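You operate a simulated robot arm through the tools that you are given. There is no shell and no other tool.

Carry out the task below with a simulated robot arm. There is one attempt and no reset: what you move stays moved.

Task
Put things in order on the clear part of the assembly bench. At the end: the grey charge flask from the clear part of the assembly bench stands where the teal grease brush stood; the white wire brush stands where the grey charge flask stood; the blue sleeve tape is on the silver splash plate; the teal grease brush stands where the blue sleeve tape stood; whatever was shut is shut again. Leave all else as you found it, and nothing knocked over.

The check looks at the end state, three seconds after you hand in, the way a careful person would. Anything else that was tipped, shoved, dropped, spilled or broken makes it a failure.

Robot
A 7-joint arm with a two-finger parallel gripper, fixed in place. Base frame: the origin is at the foot of the arm, x ahead of it, y to its left, z up; the work surface is at about z = 0. Readings come in mm, rad, newtons and seconds.
With the tool pointing down near the work surface it reaches from about 220 to 580 mm from the base axis. Its first joint turns from -1.152 to 1.152 rad. Payload 2.5 kg.
The tool frame sits at the grasp point between the pads (the TCP): z along the fingers, y along the line on which they close. The tips reach 23 mm beyond it. The gripper opens to 94 mm. The fingers are 38 mm wide and 10 mm thick; the gripper's body (54 by 96 mm) begins 39 mm behind the TCP.
Orientation is that of the tool frame in the base frame, as [roll, pitch, yaw] about the fixed x, y, z axes, in that order (R = Rz(yaw) Ry(pitch) Rx(roll)). With the fingers straight down and closing along the base's y, the tool's x points along the base's -x, its y along +y and its z along -z.

Tools
- The arm moves only by the tool arm_command. Its argument "commands" is a list of rows, each a list of 7 numbers: the shift along the tool's x, y, z in mm, then the turn, a rotation vector about the tool's x, y, z in degrees, then the closure, from 0 (fully open) to 1 (shut). In form: [[dx, dy, dz, rx, ry, rz, fingers], ...]. A call has 1 to 20 rows; each row shifts and turns the commanded pose from where the row before left it, along the tool's axes as they then stand. A row lasts 0.2 s, in which the tool goes at most 50 mm and 0.15 rad; a call with a longer step from one row to the next is refused whole, and so is a gripper value outside its range. A pose out of reach is approached as far as the arm can. The call stops where the force on the tool passes 40 N (or 10 N more than at its start, if that is more) or the arm is blocked; 0.2 s more then pass. The fingers move at their own pace (about 108 mm/s each) and stop on an object; they squeeze with about 40 N. The grip force told is the motor's: it shows also when the fingers shut on nothing. Time passes only in rows, and 0.2 s behind the last, so rows that do not move let the fingers close. It gives the time, the measured TCP pose, the force on the tool (base axes), the opening and the grip force at its end, in the units of the frame above (readings bear some noise), with the torque about the TCP (base axes, N m) and any sound that the robot's microphone picked up.
- Cameras (640 x 400 px; columns grow to the right, rows downward): "scene" is fixed at [96.7, -400.3, 524.2]; the picture's right is [0.94, -0.34, 0.00], its down [-0.21, -0.57, -0.79] and it looks along [0.27, 0.74, -0.61] (base axes); focal length 331 px, centre (320, 200). "wrist" rides on the gripper at [86, 16, -74] in the tool frame; the picture's right is [-0.18, 0.98, 0.00], its down [-0.58, -0.11, -0.81] and it looks along [-0.79, -0.15, 0.59] (tool axes); focal length 243 px, centre (320, 200). There is no depth. A picture from a camera that has moved, and an enlarged one, comes with that camera's place and axes in the base frame and with its lens. The place of the scene camera against the robot may be out by one fixed shift of up to 18 mm in any direction.
- snapshot(camera): a new picture of that camera. The clock stands still meanwhile.
- close_up(camera, box): a new picture of the part [left, top, right, bottom] of that camera's present view, enlarged. The clock stands still meanwhile.
- sign_off(): hands the job in; it is judged then, once.

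Places have to be worked out from the pictures, the camera data and where the tool is seen. Open the gripper and draw the arm clear of the work before you hand the job in, unless the task says otherwise.

The tools are called after "Emit:" as a command line: name --pt "numbers of a row" for each row, then --argument value for the rest, lists and objects as JSON in quotes. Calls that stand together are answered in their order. arm_command: Moves the arm, as the interface text tells. Its arguments: {"type":"object","properties":{"commands":{"type":"array","items":{"type":"array","items":{"type":"number"}}}},"required":["commands"]} The other tools are called the same way: snapshot (camera) takes a picture; close_up (camera, box) takes an enlarged picture of a part of a camera's view; sign_off () hands the job in.

At the start:

```text
t: 0.0
eef_pos: [311.1, 49.1, 297.2]
tool_rot: [3.141, 0.001, 3.14]
ft_force: [0.5, 0.1, 0.2]
torque: [0.01, 0.03, 0.01]
finger_gap: 94.0
gripper_force: 0.1
```

scene: 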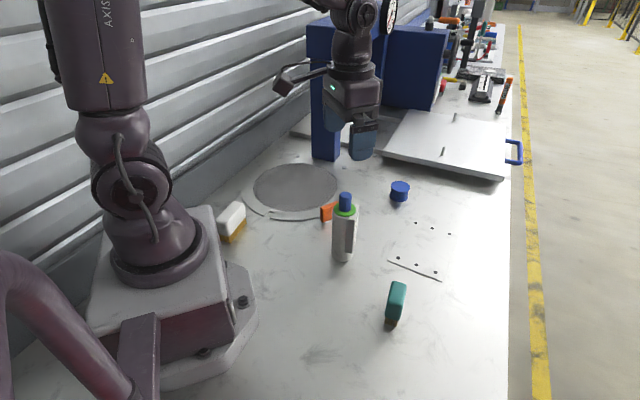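
wrist: 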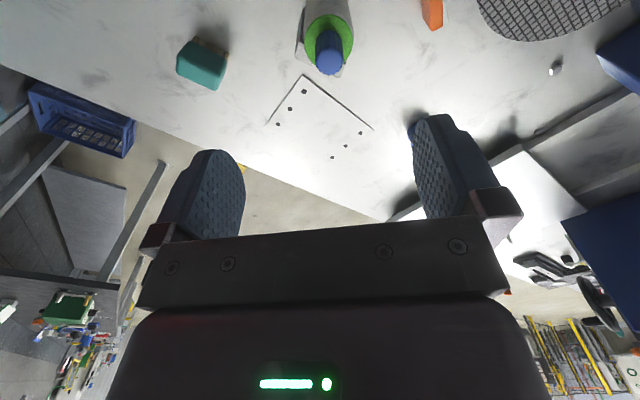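

I start by looking closer at the scene to identify the objects: flask (grey with green/blue cap), teal brush, blue tape, white brush, orange item and plates.

Emit:
close_up --camera "scene" --box '[200, 150, 360, 250]'

Emit:
close_up --camera "scene" --box '[320, 160, 480, 260]'

Emit:
close_up --camera "scene" --box '[340, 250, 500, 350]'

Emit:
close_up --camera "scene" --box '[280, 80, 540, 220]'

```text
4.00 times, centred on (280, 200) of scene
camera zoom: at [96.7, -400.3, 524.2], right [0.94, -0.34, 0.0], down [-0.21, -0.57, -0.79], along [0.27, 0.74, -0.61], focal length 1325 px, centre (480, 200)
```

zoom: 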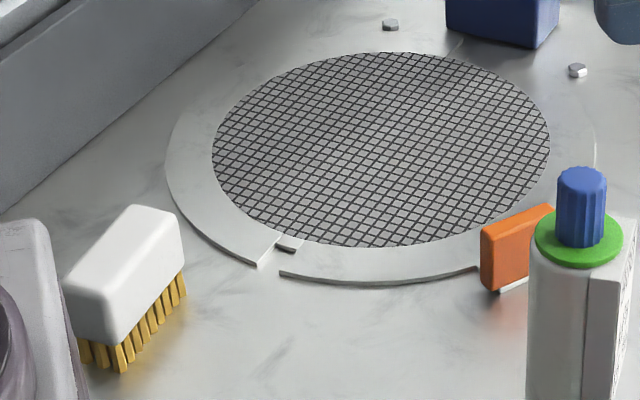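

```text
4.00 times, centred on (400, 210) of scene
camera zoom: at [96.7, -400.3, 524.2], right [0.94, -0.34, 0.0], down [-0.21, -0.57, -0.79], along [0.27, 0.74, -0.61], focal length 1325 px, centre (0, 160)
```

zoom: 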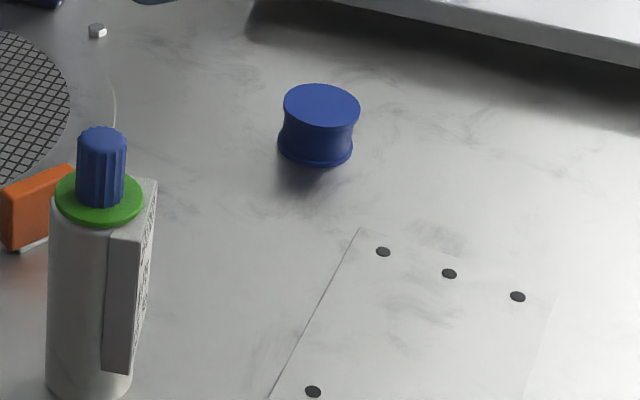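

```text
4.00 times, centred on (420, 300) of scene
camera zoom: at [96.7, -400.3, 524.2], right [0.94, -0.34, 0.0], down [-0.21, -0.57, -0.79], along [0.27, 0.74, -0.61], focal length 1325 px, centre (-80, -200)
```

zoom: 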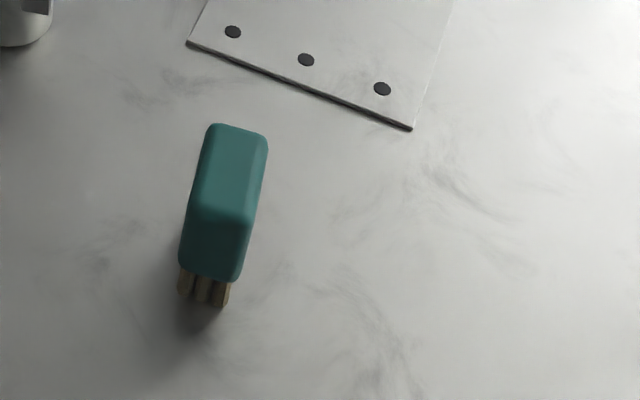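

```text
2.46 times, centred on (410, 150) of scene
camera zoom: at [96.7, -400.3, 524.2], right [0.94, -0.34, 0.0], down [-0.21, -0.57, -0.79], along [0.27, 0.74, -0.61], focal length 816 px, centre (98, 323)
```

zoom: 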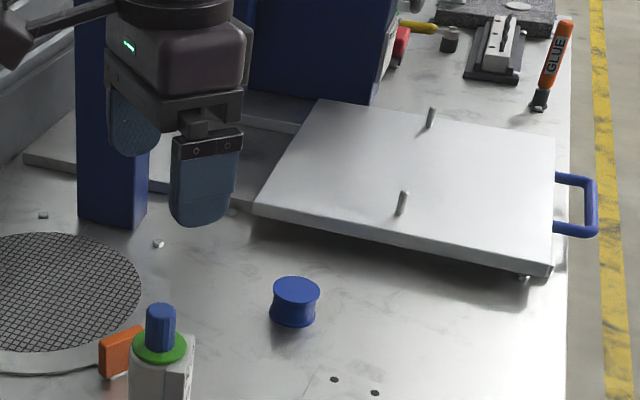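

The newest pictures show: flask near (306,31), teal brush near (329,-136), tape near (528,172), white brush near (100,170), and a thin plate with six dots near (489,2). I zoom in on the wrist view to inspect the plate and the other candidates.

Emit:
close_up --camera "wrist" --box '[240, 60, 400, 160]'

Emit:
close_up --camera "wrist" --box '[480, 120, 640, 220]'

Emit:
close_up --camera "wrist" --box '[0, 60, 240, 210]'

Emit:
close_up --camera "wrist" --box '[400, 0, 640, 150]'

```text
4.00 times, centred on (320, 110) of wrist
camera zoom: at [225.1, 65.8, 371.4], right [0.18, 0.98, 0.0], down [0.58, -0.11, 0.81], along [0.79, -0.15, -0.59], focal length 970 px, centre (320, 560)
```

zoom: 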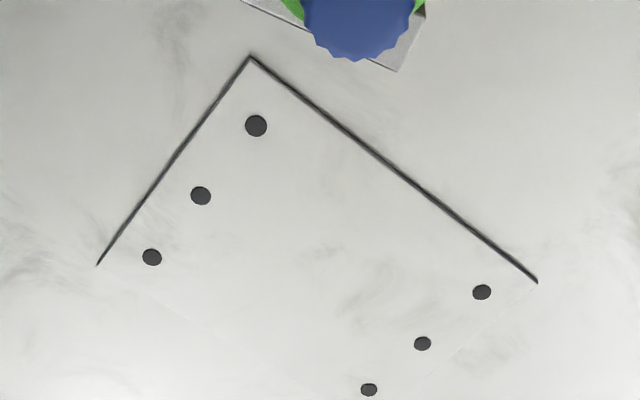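

```text
4.00 times, centred on (560, 170) of wrist
camera zoom: at [225.1, 65.8, 371.4], right [0.18, 0.98, 0.0], down [0.58, -0.11, 0.81], along [0.79, -0.15, -0.59], focal length 970 px, centre (-640, 320)
```

zoom: 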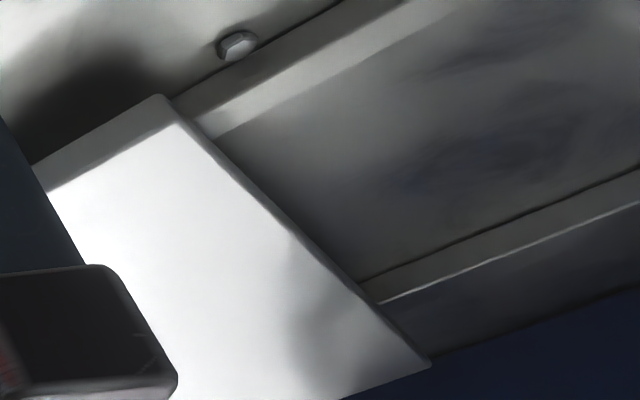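

```text
2.67 times, centred on (120, 135) of wrist
camera zoom: at [225.1, 65.8, 371.4], right [0.18, 0.98, 0.0], down [0.58, -0.11, 0.81], along [0.79, -0.15, -0.59], focal length 647 px, centre (853, 373)
```

zoom: 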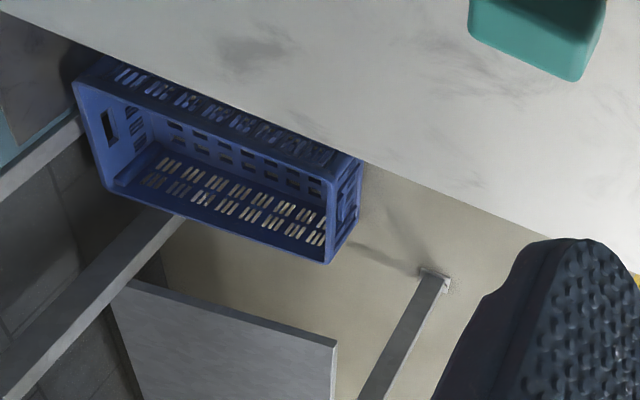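

```text
2.67 times, centred on (520, 75) of wrist
camera zoom: at [225.1, 65.8, 371.4], right [0.18, 0.98, 0.0], down [0.58, -0.11, 0.81], along [0.79, -0.15, -0.59], focal length 647 px, centre (-213, 533)
```

zoom: 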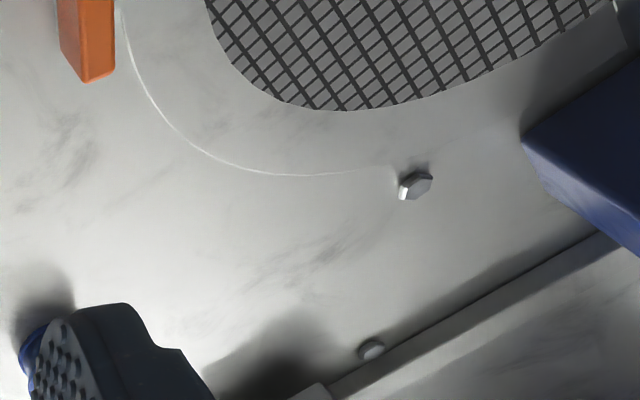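

The silver slab with pegs lies past the arm's reach, so the thin six-dot plate is the likely "splash plate", but I want a better look. I move the tool left and turn it so the wrist camera sees the mesh disc, tape and surroundings.

Emit:
arm_command --pt "22 26 -10 0 0 0 0" --pt "22 26 -10 0 0 0 0" --pt "22 26 -10 0 0 0 0" --pt "22 26 -10 0 0 0 0" --pt "22 26 -10 0 0 0 0" --pt "0 0 0 0 0 -8 0" --pt "0 0 0 0 0 -8 0" --pt "0 0 0 0 0 -8 0" --pt "0 0 0 0 0 -8 0" --pt "0 0 0 0 0 -8 0" --pt "0 0 0 0 8 0 0" --pt "0 0 0 0 8 0 0" --pt "0 0 0 0 8 0 0"

Emit:
snapshot --camera "wrist"

Emit:
snapshot --camera "scene"

```text
t: 2.8
eef_pos: [201.7, 180.6, 347.8]
tool_rot: [-3.142, -0.42, -2.442]
ft_force: [0.6, 0.7, -1.0]
torque: [0.01, 0.0, 0.05]
finger_gap: 94.0
gripper_force: 0.2
```

```text
taken
camera wrist: at [154.1, 160.9, 450.8], right [-0.5, 0.86, -0.07], down [0.73, 0.47, 0.5], along [0.46, 0.2, -0.86], focal length 243 px, centre (320, 200)
```

wrist: 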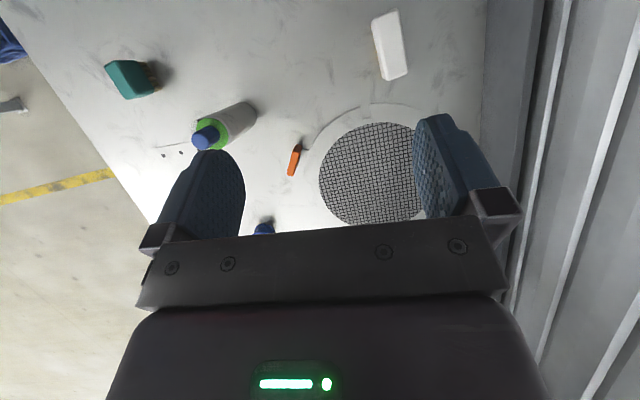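

```text
taken
```

scene: 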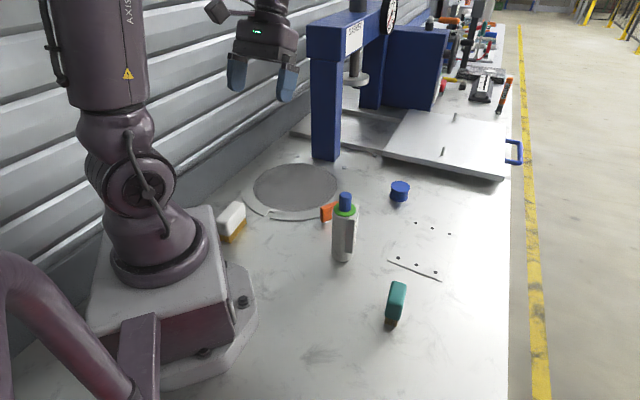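

The wrist camera now shows the mesh disc and both brushes well; I zoom in to study them.

Emit:
close_up --camera "wrist" --box '[280, 90, 440, 230]'

Emit:
close_up --camera "wrist" --box '[340, 0, 440, 100]'

Emit:
close_up --camera "wrist" --box '[80, 40, 280, 165]'

Emit:
close_up --camera "scene" --box '[280, 0, 540, 190]'

```text
2.86 times, centred on (360, 160) of wrist
camera zoom: at [154.1, 160.9, 450.8], right [-0.5, 0.86, -0.07], down [0.73, 0.47, 0.5], along [0.46, 0.2, -0.86], focal length 693 px, centre (206, 314)
```

zoom: 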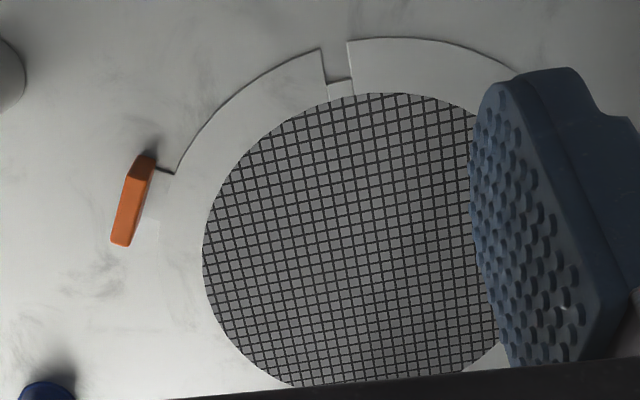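

```text
4.00 times, centred on (390, 50) of wrist
camera zoom: at [154.1, 160.9, 450.8], right [-0.5, 0.86, -0.07], down [0.73, 0.47, 0.5], along [0.46, 0.2, -0.86], focal length 970 px, centre (40, 800)
```

zoom: 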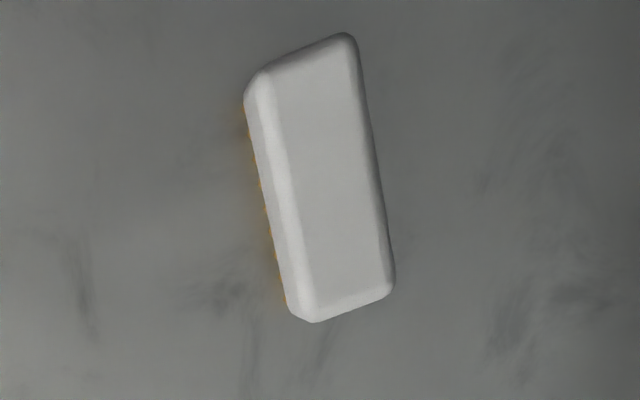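

```text
3.20 times, centred on (180, 102) of wrist
camera zoom: at [154.1, 160.9, 450.8], right [-0.5, 0.86, -0.07], down [0.73, 0.47, 0.5], along [0.46, 0.2, -0.86], focal length 776 px, centre (768, 512)
```

zoom: 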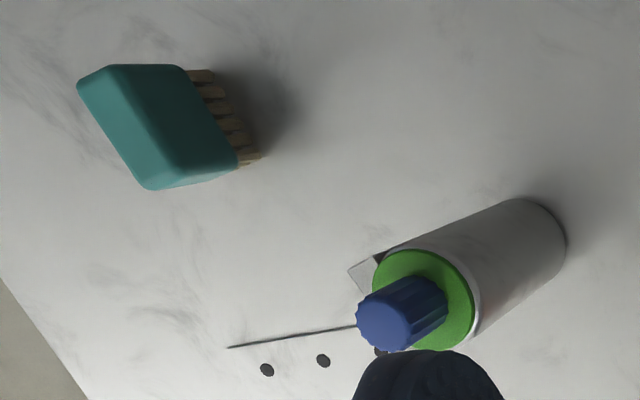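

```text
2.11 times, centred on (410, 95) of scene
camera zoom: at [96.6, -400.3, 524.2], right [0.94, -0.34, 0.0], down [-0.21, -0.57, -0.79], along [0.27, 0.74, -0.61], focal length 698 px, centre (130, 421)
```

zoom: 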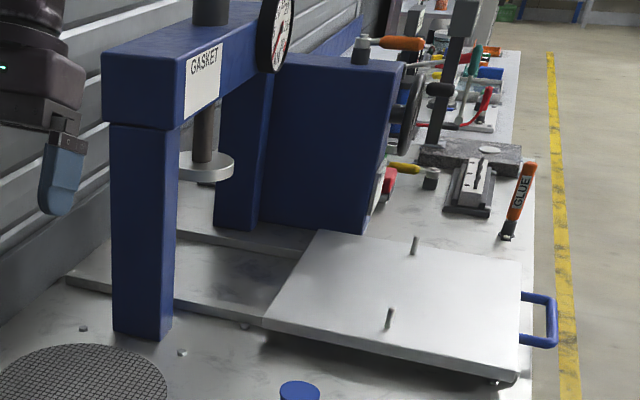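

The round mesh is a fixed ring/grille with an orange latch tab; the flat six-dot sheet is the plate. Wrist-based estimates put the flask near (315,58), white brush near (105,213), tape near (526,189). I level the tool and move toward the tape for a clear view.

Emit:
arm_command --pt "0 0 0 0 -8 0 0" --pt "0 0 0 0 -8 0 0" --pt "0 0 0 0 -8 0 0" --pt "0 0 0 0 0 7 0" --pt "0 0 0 0 0 7 0" --pt "0 0 0 0 0 6 0" --pt "-36 -20.5 10 0 0 0 0" --pt "-36 -20.5 10 0 0 0 0" --pt "-36 -20.5 10 0 0 0 0" --pt "-36 -20.5 10 0 0 0 0" --pt "-36 -20.5 10 0 0 0 0" --pt "0 0 0 0 0 0 0"

Emit:
snapshot --camera "wrist"

Emit:
snapshot --camera "scene"

```text
t: 5.4
eef_pos: [406.2, 144.3, 298.0]
tool_rot: [-3.141, 0.001, -2.794]
ft_force: [0.9, 0.0, 0.0]
torque: [-0.01, 0.0, -0.01]
finger_gap: 93.9
gripper_force: 0.1
```

```text
taken
camera wrist: at [319.7, 129.3, 372.0], right [-0.16, 0.99, 0.0], down [0.58, 0.1, 0.81], along [0.8, 0.13, -0.59], focal length 243 px, centre (320, 200)
```

wrist: 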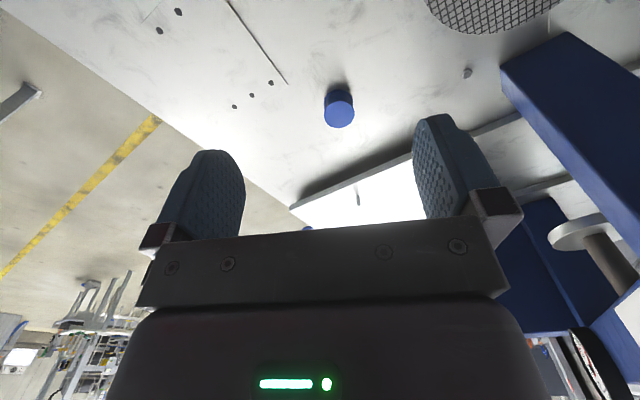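

```text
taken
```

scene: 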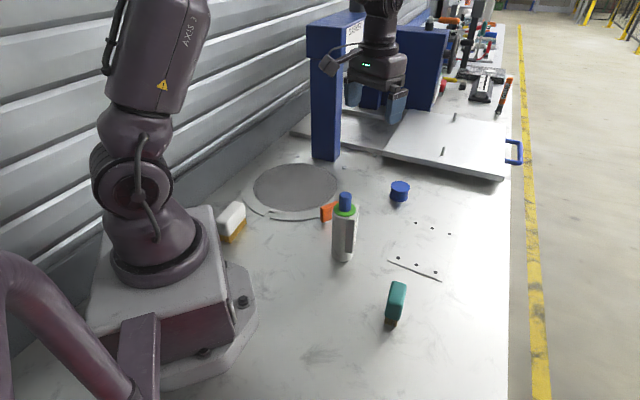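

The tape is clearly in view between the fingers. I zoom in for a precise measurement of the tape and the plate.

Emit:
close_up --camera "wrist" --box '[300, 70, 380, 140]'

Emit:
close_up --camera "wrist" --box '[130, 0, 300, 120]'

```text
5.71 times, centred on (340, 105) of wrist
camera zoom: at [319.7, 129.3, 372.0], right [-0.16, 0.99, 0.0], down [0.58, 0.1, 0.81], along [0.8, 0.13, -0.59], focal length 1386 px, centre (206, 743)
```

zoom: 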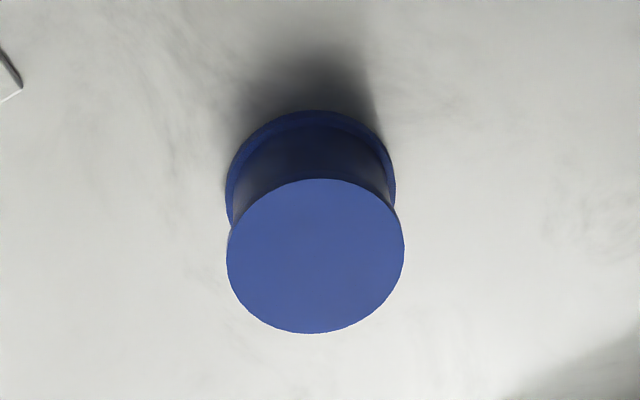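

```text
3.33 times, centred on (215, 60) of wrist
camera zoom: at [319.7, 129.3, 372.0], right [-0.16, 0.99, 0.0], down [0.58, 0.1, 0.81], along [0.8, 0.13, -0.59], focal length 809 px, centre (670, 667)
```

zoom: 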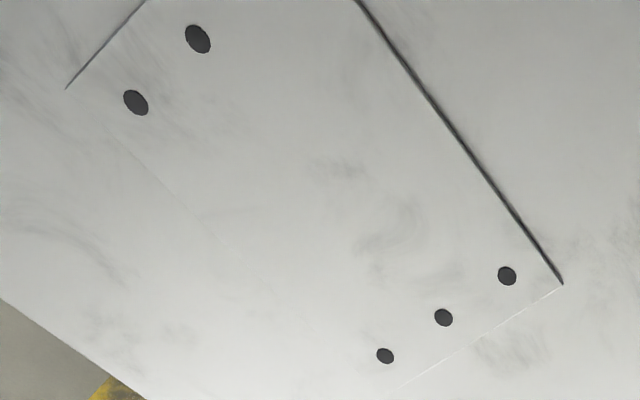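

The tape measures about 50 mm across and 35 mm high, centred at about (542,198); the plate centre is about (503,14). I move to a hover over the tape, checking reach.

Emit:
arm_command --pt "-29.3 0.8 37.6 0 0 0 0" --pt "-29.3 0.8 37.6 0 0 0 0" --pt "-29.3 0.8 37.6 0 0 0 0" --pt "-29.3 0.8 37.6 0 0 0 0" --pt "-29.3 0.8 37.6 0 0 0 0" --pt "0 0 0 0 0 0 0"

Emit:
snapshot --camera "wrist"

Emit:
snapshot --camera "scene"

```text
t: 6.8
eef_pos: [540.5, 201.0, 108.1]
tool_rot: [-3.141, -0.002, -2.794]
ft_force: [-0.4, 0.4, 0.0]
torque: [-0.03, -0.01, 0.01]
finger_gap: 94.0
gripper_force: 0.0
```

```text
taken
camera wrist: at [454.5, 186.5, 182.5], right [-0.16, 0.99, 0.0], down [0.58, 0.1, 0.81], along [0.79, 0.13, -0.59], focal length 243 px, centre (320, 200)
```

wrist: 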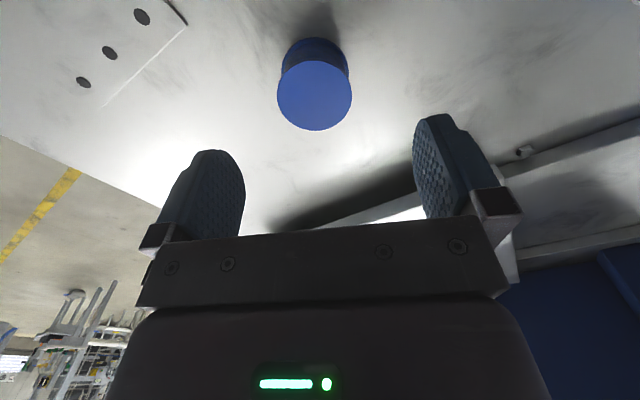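

```text
taken
```

scene: 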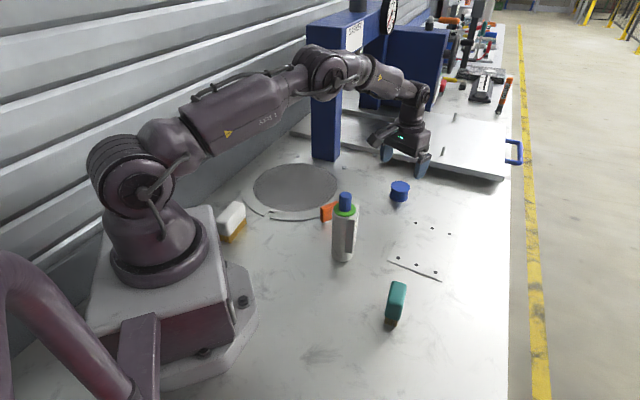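

Reached the hover at (540.5,201,108). The tape appears slightly left of and behind the TCP line; I zoom to refine.

Emit:
close_up --camera "wrist" --box '[240, 30, 400, 140]'

```text
3.64 times, centred on (320, 85) of wrist
camera zoom: at [454.5, 186.5, 182.5], right [-0.16, 0.99, 0.0], down [0.58, 0.1, 0.81], along [0.79, 0.13, -0.59], focal length 882 px, centre (320, 618)
```

zoom: 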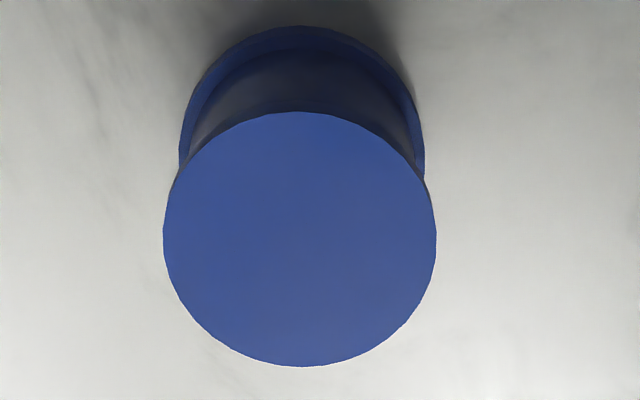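

The tape's centre lies at about (540.8,197). I shift ~4 mm sideways and descend to TCP z≈28, then check before closing.

Emit:
arm_command --pt "0.5 -3.7 0 0 0 0 0" --pt "0 0 20 0 0 0 0" --pt "0 0 20 0 0 0 0" --pt "0 0 20 0 0 0 0" --pt "0 0 10 0 0 0 0" --pt "0 0 0 0 0 0 0" --pt "0 0 0 0 0 0 0"

Emit:
snapshot --camera "wrist"

Emit:
close_up --camera "scene" --box '[340, 120, 480, 220]'

```text
t: 8.4
eef_pos: [543.7, 196.4, 38.9]
tool_rot: [-3.141, 0.0, -2.79]
ft_force: [-0.9, 0.1, 0.3]
torque: [0.0, 0.0, -0.04]
finger_gap: 94.2
gripper_force: 0.0
```

```text
taken
camera wrist: at [456.5, 181.7, 112.5], right [-0.16, 0.99, 0.0], down [0.58, 0.1, 0.81], along [0.8, 0.13, -0.59], focal length 243 px, centre (320, 200)
```

wrist: 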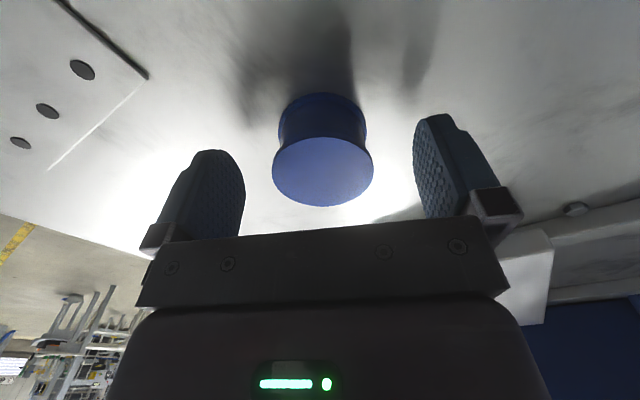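

```text
4.00 times, centred on (410, 170) of scene
camera zoom: at [96.7, -400.3, 524.2], right [0.94, -0.34, 0.0], down [-0.21, -0.57, -0.79], along [0.27, 0.74, -0.61], focal length 1325 px, centre (-40, 320)
```

zoom: 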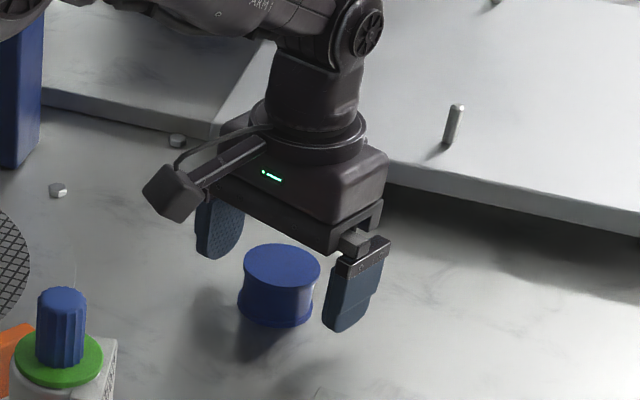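

TCP is at z≈39 around the tape; the image shows the tape ~3 mm toward the base. I correct, lower 10 mm more and close the fingers.

Emit:
arm_command --pt "3 1 5 0 0 0 0" --pt "0 0 5 0 0 0 0" --pt "0 0 0 0 0 0 0" --pt "0 0 0 0 0 0 1" --pt "0 0 0 0 0 0 1" --pt "0 0 0 0 0 0 1" --pt "0 0 0 0 0 0 1"

Emit:
snapshot --camera "wrist"

```text
t: 10.0
eef_pos: [539.0, 195.2, 29.4]
tool_rot: [-3.141, -0.001, -2.792]
ft_force: [0.8, 0.4, -0.2]
torque: [0.02, -0.02, 0.03]
finger_gap: 48.0
gripper_force: 39.3
```

```text
taken
camera wrist: at [453.3, 181.2, 103.1], right [-0.16, 0.99, 0.0], down [0.58, 0.1, 0.81], along [0.8, 0.13, -0.59], focal length 243 px, centre (320, 200)
```

wrist: 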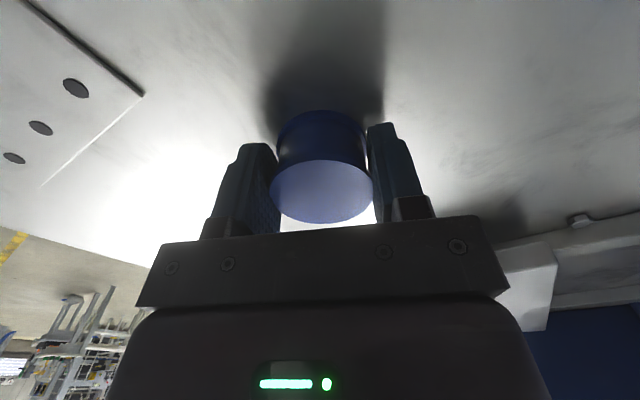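

The tape is gripped (gap 48 mm) at about (539,194.5), which I record as its place. I lift it and carry it over the plate centre near (503,14).

Emit:
arm_command --pt "0 0 -15 0 0 0 1" --pt "0 0 -25 0 0 0 1" --pt "0 0 -25 0 0 0 1" --pt "19.1 -31.5 0 0 0 0 1" --pt "19.1 -31.5 0 0 0 0 1" --pt "19.1 -31.5 0 0 0 0 1" --pt "19.1 -31.5 0 0 0 0 1" --pt "19.1 -31.3 0 0 0 0 1" --pt "0 0 0 0 0 0 1" --pt "0 0 0 0 0 0 1"

Emit:
snapshot --camera "wrist"

Emit:
snapshot --camera "scene"

```text
t: 12.2
eef_pos: [501.2, 13.5, 95.7]
tool_rot: [-3.141, 0.0, -2.791]
ft_force: [-0.9, 0.2, -0.2]
torque: [0.0, -0.03, 0.01]
finger_gap: 47.9
gripper_force: 39.5
```

```text
taken
camera wrist: at [414.9, -1.6, 169.5], right [-0.16, 0.99, 0.0], down [0.58, 0.1, 0.81], along [0.8, 0.13, -0.59], focal length 243 px, centre (320, 200)
```

wrist: 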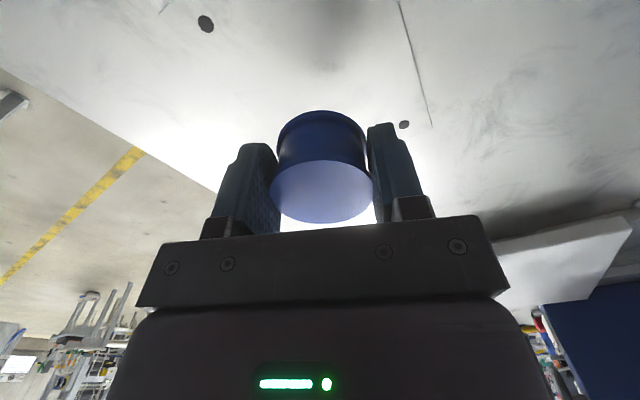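

```text
taken
```

scene: 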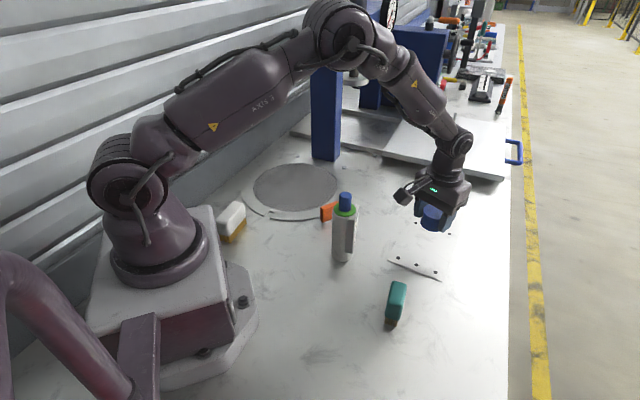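

The tape hangs over the plate's middle (dots at both ends visible around it). I lower it gently towards plate level and watch the force.

Emit:
arm_command --pt "0 0 20 0 0 0 1" --pt "0 0 20 0 0 0 1" --pt "0 0 15 0 0 0 1" --pt "0 0 5 0 0 0 1" --pt "0 0 2 0 0 0 1" --pt "0 0 0 0 0 0 1" --pt "0 0 0 0 0 0 1"

Emit:
close_up --camera "scene" --box '[370, 180, 490, 290]'

Emit:
snapshot --camera "wrist"

```text
t: 13.8
eef_pos: [503.6, 13.8, 32.1]
tool_rot: [3.141, 0.001, -2.794]
ft_force: [1.1, 0.0, -0.8]
torque: [-0.01, -0.01, -0.01]
finger_gap: 47.8
gripper_force: 39.7
```

```text
3.64 times, centred on (430, 235) of scene
camera zoom: at [96.7, -400.3, 524.2], right [0.94, -0.34, 0.0], down [-0.21, -0.57, -0.79], along [0.27, 0.74, -0.61], focal length 1205 px, centre (-80, 73)
```

zoom: 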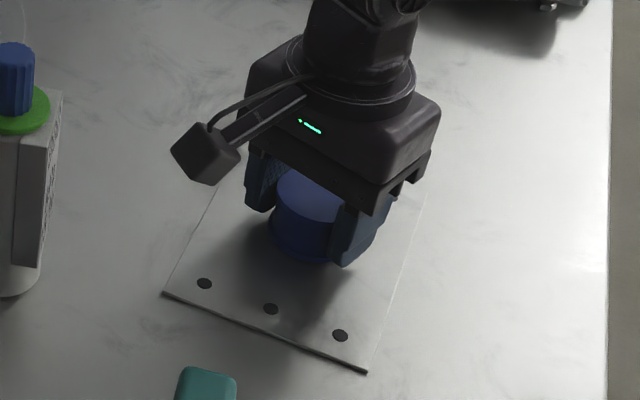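

```text
taken
camera wrist: at [416.6, -0.6, 106.9], right [-0.16, 0.99, 0.0], down [0.58, 0.1, 0.81], along [0.8, 0.13, -0.59], focal length 243 px, centre (320, 200)
```

wrist: 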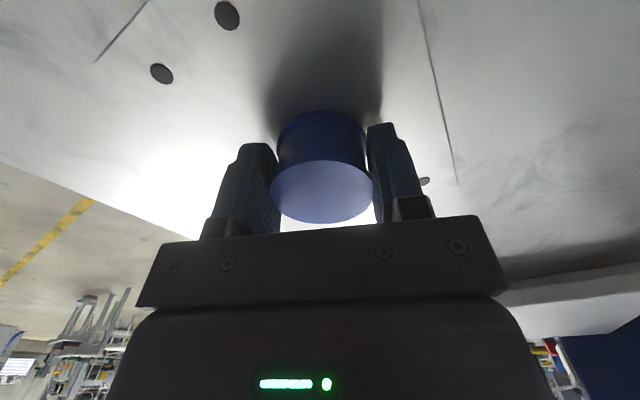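

Force is still nil at z≈32; the plate looks ~2 mm thick. I lower half-millimetre-wise until contact is felt.

Emit:
arm_command --pt "0 0 0.5 0 0 0 1" --pt "0 0 0 0 0 0 1" --pt "0 0 0.5 0 0 0 1" --pt "0 0 0 0 0 0 1"

```text
t: 14.8
eef_pos: [504.6, 15.1, 32.2]
tool_rot: [-3.141, 0.004, -2.793]
ft_force: [-2.6, 0.3, 10.2]
torque: [0.08, 0.1, -0.03]
finger_gap: 47.8
gripper_force: 39.6
```

Contact is felt (~10 N), so the tape sits on the plate. I back off a hair, open, and rise straight up.

Emit:
arm_command --pt "0 0 -0.4 0 0 0 1" --pt "0 0 0 0 0 0 0.3" --pt "0 0 0 0 0 0 0" --pt "0 0 0 0 0 0 0" --pt "0 0 -10 0 0 0 0" --pt "0 0 -20 0 0 0 0" --pt "0 0 -30 0 0 0 0" --pt "0 0 -40 0 0 0 0" --pt "0 0 -40 0 0 0 0" --pt "0 0 0 0 0 0 0"

Emit:
snapshot --camera "wrist"

Emit:
close_up --camera "scene" --box '[340, 180, 500, 340]'

```text
t: 17.0
eef_pos: [503.4, 15.3, 171.9]
tool_rot: [-3.141, 0.0, -2.792]
ft_force: [-0.3, 0.2, 0.1]
torque: [0.01, -0.01, 0.0]
finger_gap: 94.0
gripper_force: 0.1
```

```text
taken
camera wrist: at [416.7, 0.4, 246.2], right [-0.16, 0.99, 0.0], down [0.58, 0.1, 0.81], along [0.8, 0.13, -0.59], focal length 243 px, centre (320, 200)
```

wrist: 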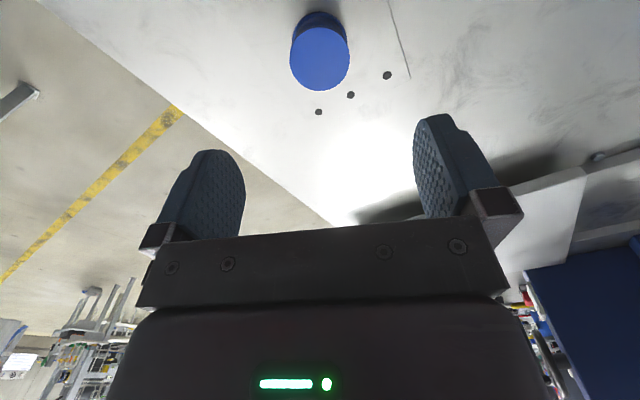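

```text
2.50 times, centred on (420, 260) of scene
camera zoom: at [96.7, -400.3, 524.2], right [0.94, -0.34, 0.0], down [-0.21, -0.57, -0.79], along [0.27, 0.74, -0.61], focal length 828 px, centre (70, 50)
```

zoom: 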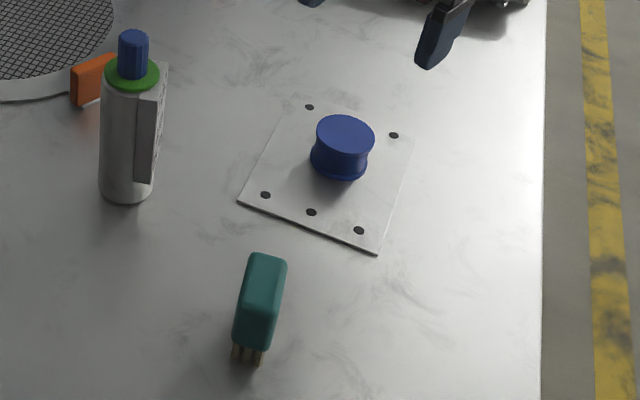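

The tape stands on the plate, clear of the dots. Next I move to view the teal brush from behind (TCP ≈ (240,-120,280), yaw 180°).

Emit:
arm_command --pt "0 0 -30 0 0 7 0" --pt "0 0 -30 0 0 7 0" --pt "0 0 -30 0 0 6 0" --pt "37.6 -19.1 -2.6 0 0 0 0" --pt "37.6 -19.1 -2.6 0 0 0 0" --pt "37.6 -19.1 -2.6 0 0 0 0" --pt "37.6 -19.1 -2.6 0 0 0 0" --pt "37.6 -19.1 -2.6 0 0 0 0" --pt "37.6 -19.1 -2.6 0 0 0 0" --pt "37.6 -19.1 -2.6 0 0 0 0" --pt "0 0 0 0 0 0 0" --pt "0 0 0 0 0 0 0"

Emit:
snapshot --camera "wrist"

```text
t: 19.6
eef_pos: [239.9, -118.3, 283.2]
tool_rot: [-3.141, -0.001, 3.14]
ft_force: [0.3, -0.1, 0.4]
torque: [0.0, 0.0, 0.0]
finger_gap: 94.1
gripper_force: 0.0
```

```text
taken
camera wrist: at [154.4, -102.8, 356.6], right [0.18, 0.98, 0.0], down [0.58, -0.11, 0.81], along [0.79, -0.15, -0.59], focal length 243 px, centre (320, 200)
```

wrist: 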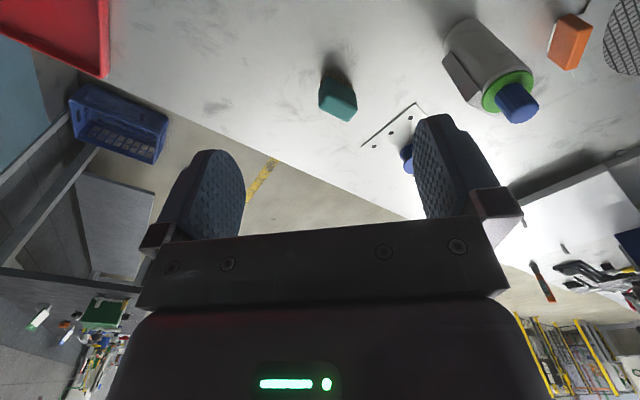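

The teal brush, the flask and the orange block are in view. I zoom on the teal brush and the flask for measurements.

Emit:
close_up --camera "wrist" --box '[290, 50, 390, 130]'

Emit:
close_up --camera "wrist" --box '[420, 0, 620, 130]'

Emit:
close_up --camera "wrist" --box '[0, 0, 200, 130]'

```text
5.00 times, centred on (340, 90) of wrist
camera zoom: at [154.4, -102.8, 356.6], right [0.18, 0.98, 0.0], down [0.58, -0.11, 0.81], along [0.79, -0.15, -0.59], focal length 1213 px, centre (220, 750)
```

zoom: 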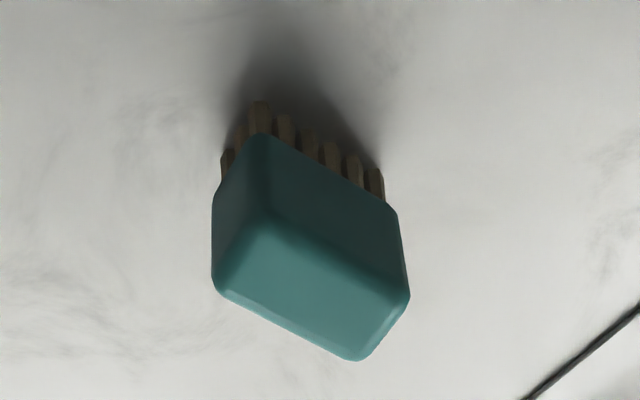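

```text
3.08 times, centred on (520, 65) of wrist
camera zoom: at [154.4, -102.8, 356.6], right [0.18, 0.98, 0.0], down [0.58, -0.11, 0.81], along [0.79, -0.15, -0.59], focal length 746 px, centre (-295, 615)
```

zoom: 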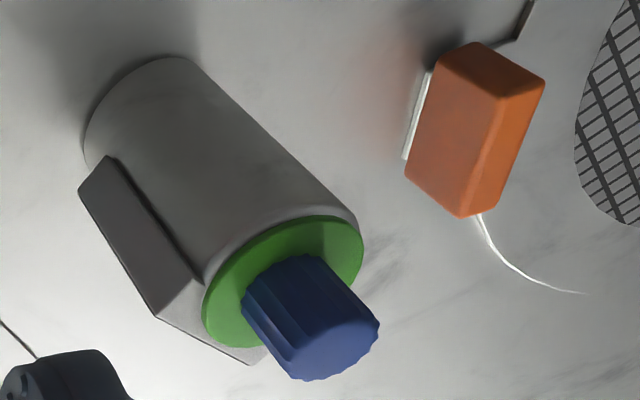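

```text
3.08 times, centred on (100, 65) of wrist
camera zoom: at [154.4, -102.8, 356.6], right [0.18, 0.98, 0.0], down [0.58, -0.11, 0.81], along [0.79, -0.15, -0.59], focal length 746 px, centre (997, 615)
```

zoom: 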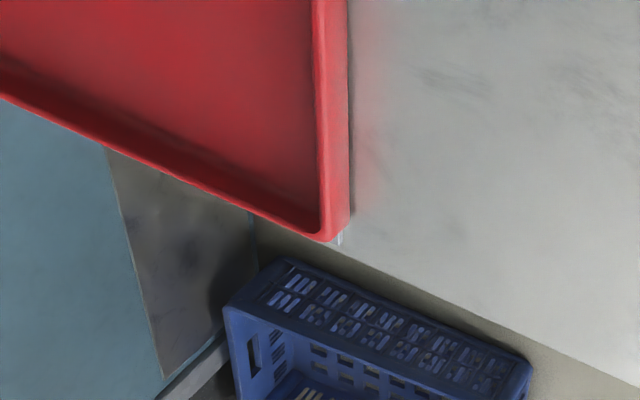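

The teal brush is centred near (346,-113), block ~50×26 mm spanning z≈22–62, long axis at about 51°. I hover above it and turn the tool so the fingers close along its long axis (yaw 140°).

Emit:
arm_command --pt "-26.5 1.7 32.5 0 0 0 0" --pt "-26.5 1.7 32.5 0 0 0 0" --pt "-26.5 1.7 32.5 0 0 0 0" --pt "-26.5 1.7 32.5 0 0 0 0" --pt "0 0 0 0 0 8 0" --pt "0 0 0 0 0 8 0" --pt "0 0 0 0 0 8 0" --pt "0 0 0 0 0 8 0" --pt "0 0 0 0 0 7 0" --pt "0 0 0 0 0 0 0" --pt "0 0 0 0 0 0 0"

Emit:
snapshot --camera "wrist"

Emit:
snapshot --camera "scene"

```text
t: 22.0
eef_pos: [345.2, -111.2, 150.8]
tool_rot: [-3.14, -0.001, 2.458]
ft_force: [0.3, -0.3, 0.2]
torque: [0.01, -0.01, 0.0]
finger_gap: 94.0
gripper_force: 0.0
```

```text
taken
camera wrist: at [289.5, -45.6, 223.9], right [0.76, 0.65, 0.0], down [0.38, -0.45, 0.81], along [0.52, -0.61, -0.59], focal length 243 px, centre (320, 200)
```

wrist: 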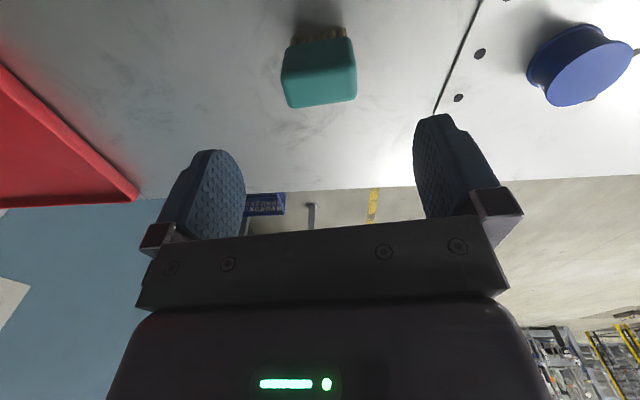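

```text
taken
```

scene: 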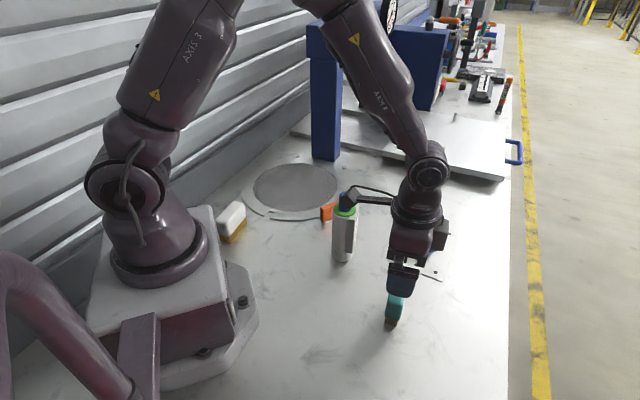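

The brush is between the fingers in the picture; I zoom in to refine offset and angle before descending.

Emit:
close_up --camera "wrist" --box '[260, 20, 380, 120]'

Emit:
close_up --camera "scene" --box '[300, 160, 480, 340]'

```text
4.00 times, centred on (320, 70) of wrist
camera zoom: at [289.5, -45.6, 223.9], right [0.76, 0.65, 0.0], down [0.38, -0.45, 0.81], along [0.52, -0.61, -0.59], focal length 970 px, centre (320, 720)
```

zoom: 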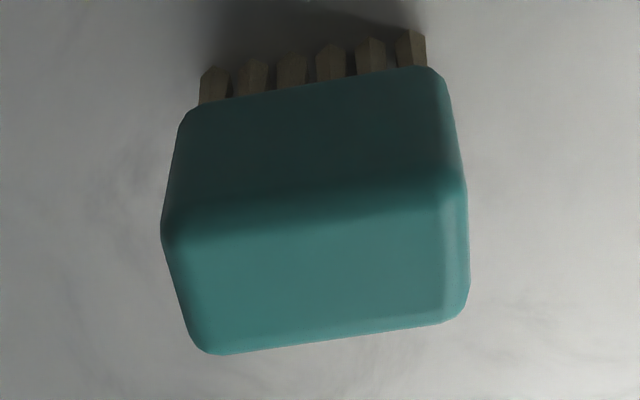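

```text
2.22 times, centred on (390, 250) of scene
camera zoom: at [96.7, -400.3, 524.2], right [0.94, -0.34, 0.0], down [-0.21, -0.57, -0.79], along [0.27, 0.74, -0.61], focal length 736 px, centre (164, 89)
```

zoom: 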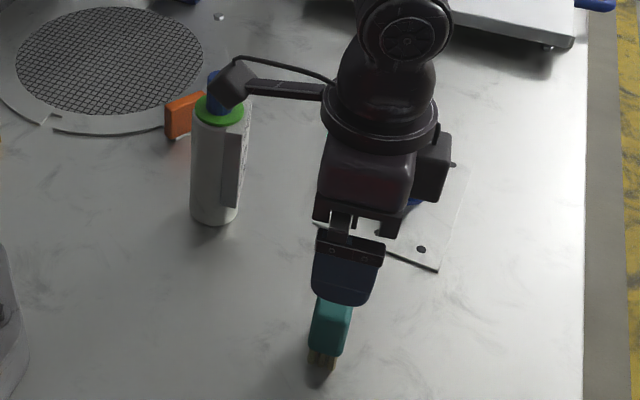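

The brush centre reads (347,-113.5), long axis ~49.5°. I nudge by ~1 mm, descend to TCP z≈46 and close on it.

Emit:
arm_command --pt "-1.2 0 20 0 0 1 0" --pt "0 0 25 0 0 0 0" --pt "0 0 25 0 0 0 0" --pt "0 0 20 0 0 0 0" --pt "0 0 13.5 0 0 0 0" --pt "0 0 0 0 0 0 0" --pt "0 0 0 0 0 0 0.3" --pt "0 0 0 0 0 0 0.3"

Emit:
snapshot --camera "wrist"

Emit:
close_up --camera "scene" --box '[300, 180, 480, 340]'

```text
t: 23.8
eef_pos: [346.5, -112.7, 45.5]
tool_rot: [-3.141, 0.0, 2.443]
ft_force: [0.7, -0.8, -0.5]
torque: [0.01, -0.01, 0.02]
finger_gap: 65.8
gripper_force: 0.2
```

```text
taken
camera wrist: at [291.4, -45.1, 118.9], right [0.77, 0.63, 0.0], down [0.38, -0.46, 0.81], along [0.51, -0.62, -0.59], focal length 243 px, centre (320, 200)
```

wrist: 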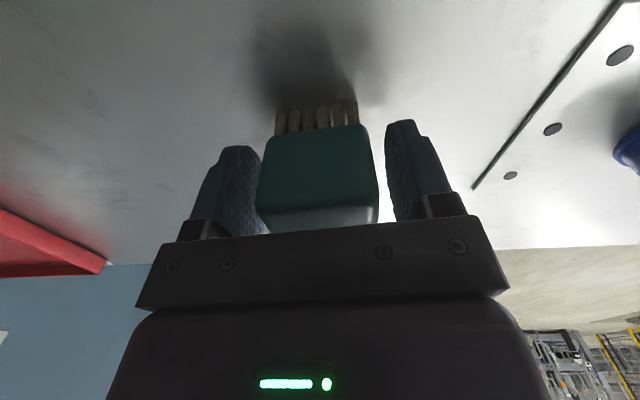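

```text
2.50 times, centred on (390, 260) of scene
camera zoom: at [96.7, -400.3, 524.2], right [0.94, -0.34, 0.0], down [-0.21, -0.57, -0.79], along [0.27, 0.74, -0.61], focal length 828 px, centre (145, 50)
```

zoom: 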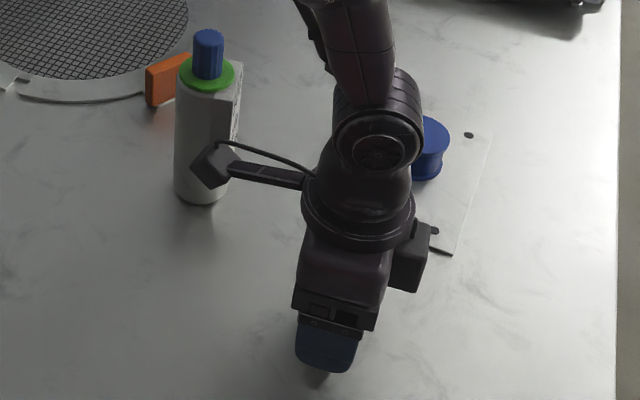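

The block sits centred between the fingers with no contact yet. I close fully on it.

Emit:
arm_command --pt "0 0 0 0 0 0 0.5" --pt "0 0 0 0 0 0 1" --pt "0 0 0 0 0 0 1" --pt "0 0 0 0 0 0 1"

Emit:
snapshot --camera "wrist"

```text
t: 24.8
eef_pos: [347.0, -112.9, 44.6]
tool_rot: [3.141, 0.0, 2.444]
ft_force: [0.2, -0.3, -0.9]
torque: [0.03, 0.0, -0.01]
finger_gap: 51.7
gripper_force: 39.8
```

```text
taken
camera wrist: at [291.4, -45.0, 119.0], right [0.77, 0.63, 0.0], down [0.38, -0.46, 0.81], along [0.51, -0.62, -0.59], focal length 243 px, centre (320, 200)
```

wrist: 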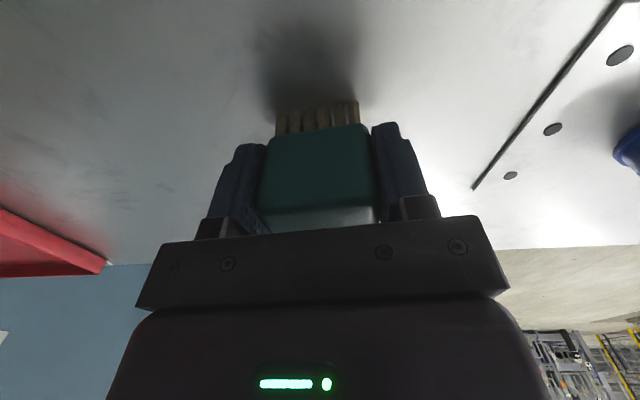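

The brush is held (gap 51.7 mm). I lift it 100 mm, turn to yaw 200°, and carry it over the tape's former place.

Emit:
arm_command --pt "0 0 -15 0 0 0 1" --pt "0 0 -25 0 0 0 1" --pt "0 0 -30 0 0 0 1" --pt "0 0 -30 0 0 0 1" --pt "0 0 0 0 0 -7.5 1" --pt "0 0 0 0 0 -7.5 1" --pt "0 0 0 0 0 -7.5 1" --pt "0 0 0 0 0 -7.5 1" --pt "0 0 0 0 0 -7.5 1" --pt "0 0 0 0 0 -7.5 1" --pt "0 0 0 0 0 -7.5 1" --pt "0 0 0 0 0 -7.5 1" --pt "0 0 0 0 0 0 1"

Emit:
snapshot --camera "scene"

Emit:
snapshot --camera "wrist"

```text
t: 27.6
eef_pos: [347.9, -112.5, 146.9]
tool_rot: [-3.141, 0.001, -2.791]
ft_force: [-0.2, 0.1, -0.4]
torque: [0.01, -0.02, -0.01]
finger_gap: 51.7
gripper_force: 40.6
```

```text
taken
```

scene: 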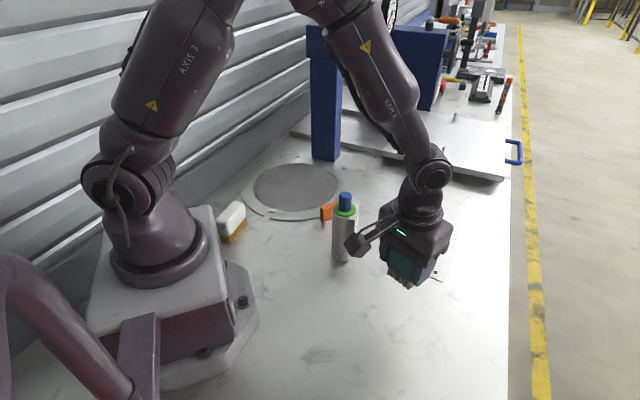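

```text
taken
camera wrist: at [261.0, -127.8, 220.8], right [-0.17, 0.99, 0.0], down [0.58, 0.1, 0.81], along [0.8, 0.13, -0.59], focal length 243 px, centre (320, 200)
```

wrist: 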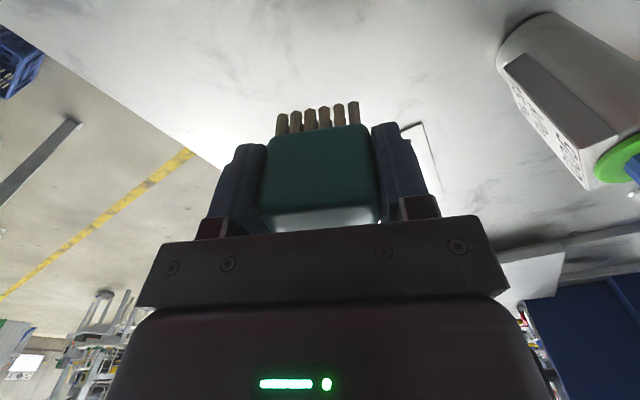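

Brush held upright and level. I carry it in two legs (forward first to stay well clear of the flask), to hover above the old tape place at about z=111.

Emit:
arm_command --pt "-42.9 5.66 0 0 0 0 1" --pt "-42.9 5.66 0 0 0 0 1" --pt "-42.9 5.66 0 0 0 0 1" --pt "-42.9 5.66 0 0 0 0 1" --pt "-42.9 5.66 0 0 0 0 1" --pt "-14.24 39.1 7 0 0 0 1" --pt "-14.24 39.1 7 0 0 0 1" --pt "-14.24 39.1 7 0 0 0 1" --pt "-14.24 39.1 7 0 0 0 1" --pt "-14.24 39.1 7 0 0 0 1" --pt "0 0 0 0 0 0 1" --pt "0 0 0 0 0 0 1" --pt "0 0 0 0 0 0 1"

Emit:
snapshot --camera "scene"

Emit:
snapshot --camera "wrist"

```text
t: 30.4
eef_pos: [539.5, 195.7, 110.5]
tool_rot: [3.142, 0.0, -2.793]
ft_force: [0.4, -0.9, -0.2]
torque: [0.01, -0.04, -0.02]
finger_gap: 51.2
gripper_force: 40.0
```

```text
taken
```

scene: 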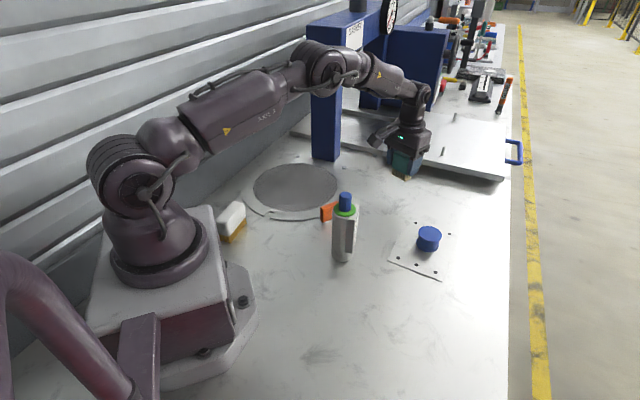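

```text
taken
camera wrist: at [452.8, 182.9, 184.3], right [-0.16, 0.99, 0.0], down [0.58, 0.1, 0.81], along [0.8, 0.13, -0.59], focal length 243 px, centre (320, 200)
```

wrist: 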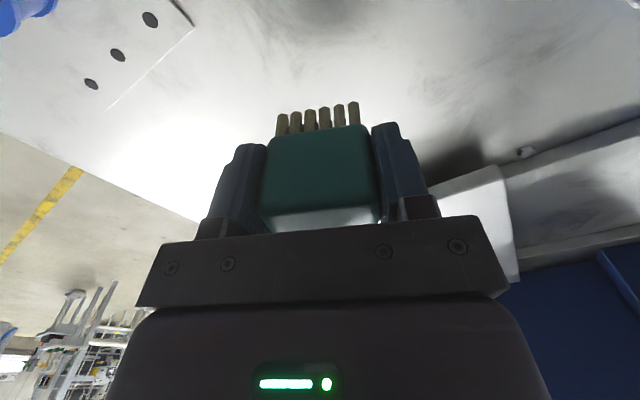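

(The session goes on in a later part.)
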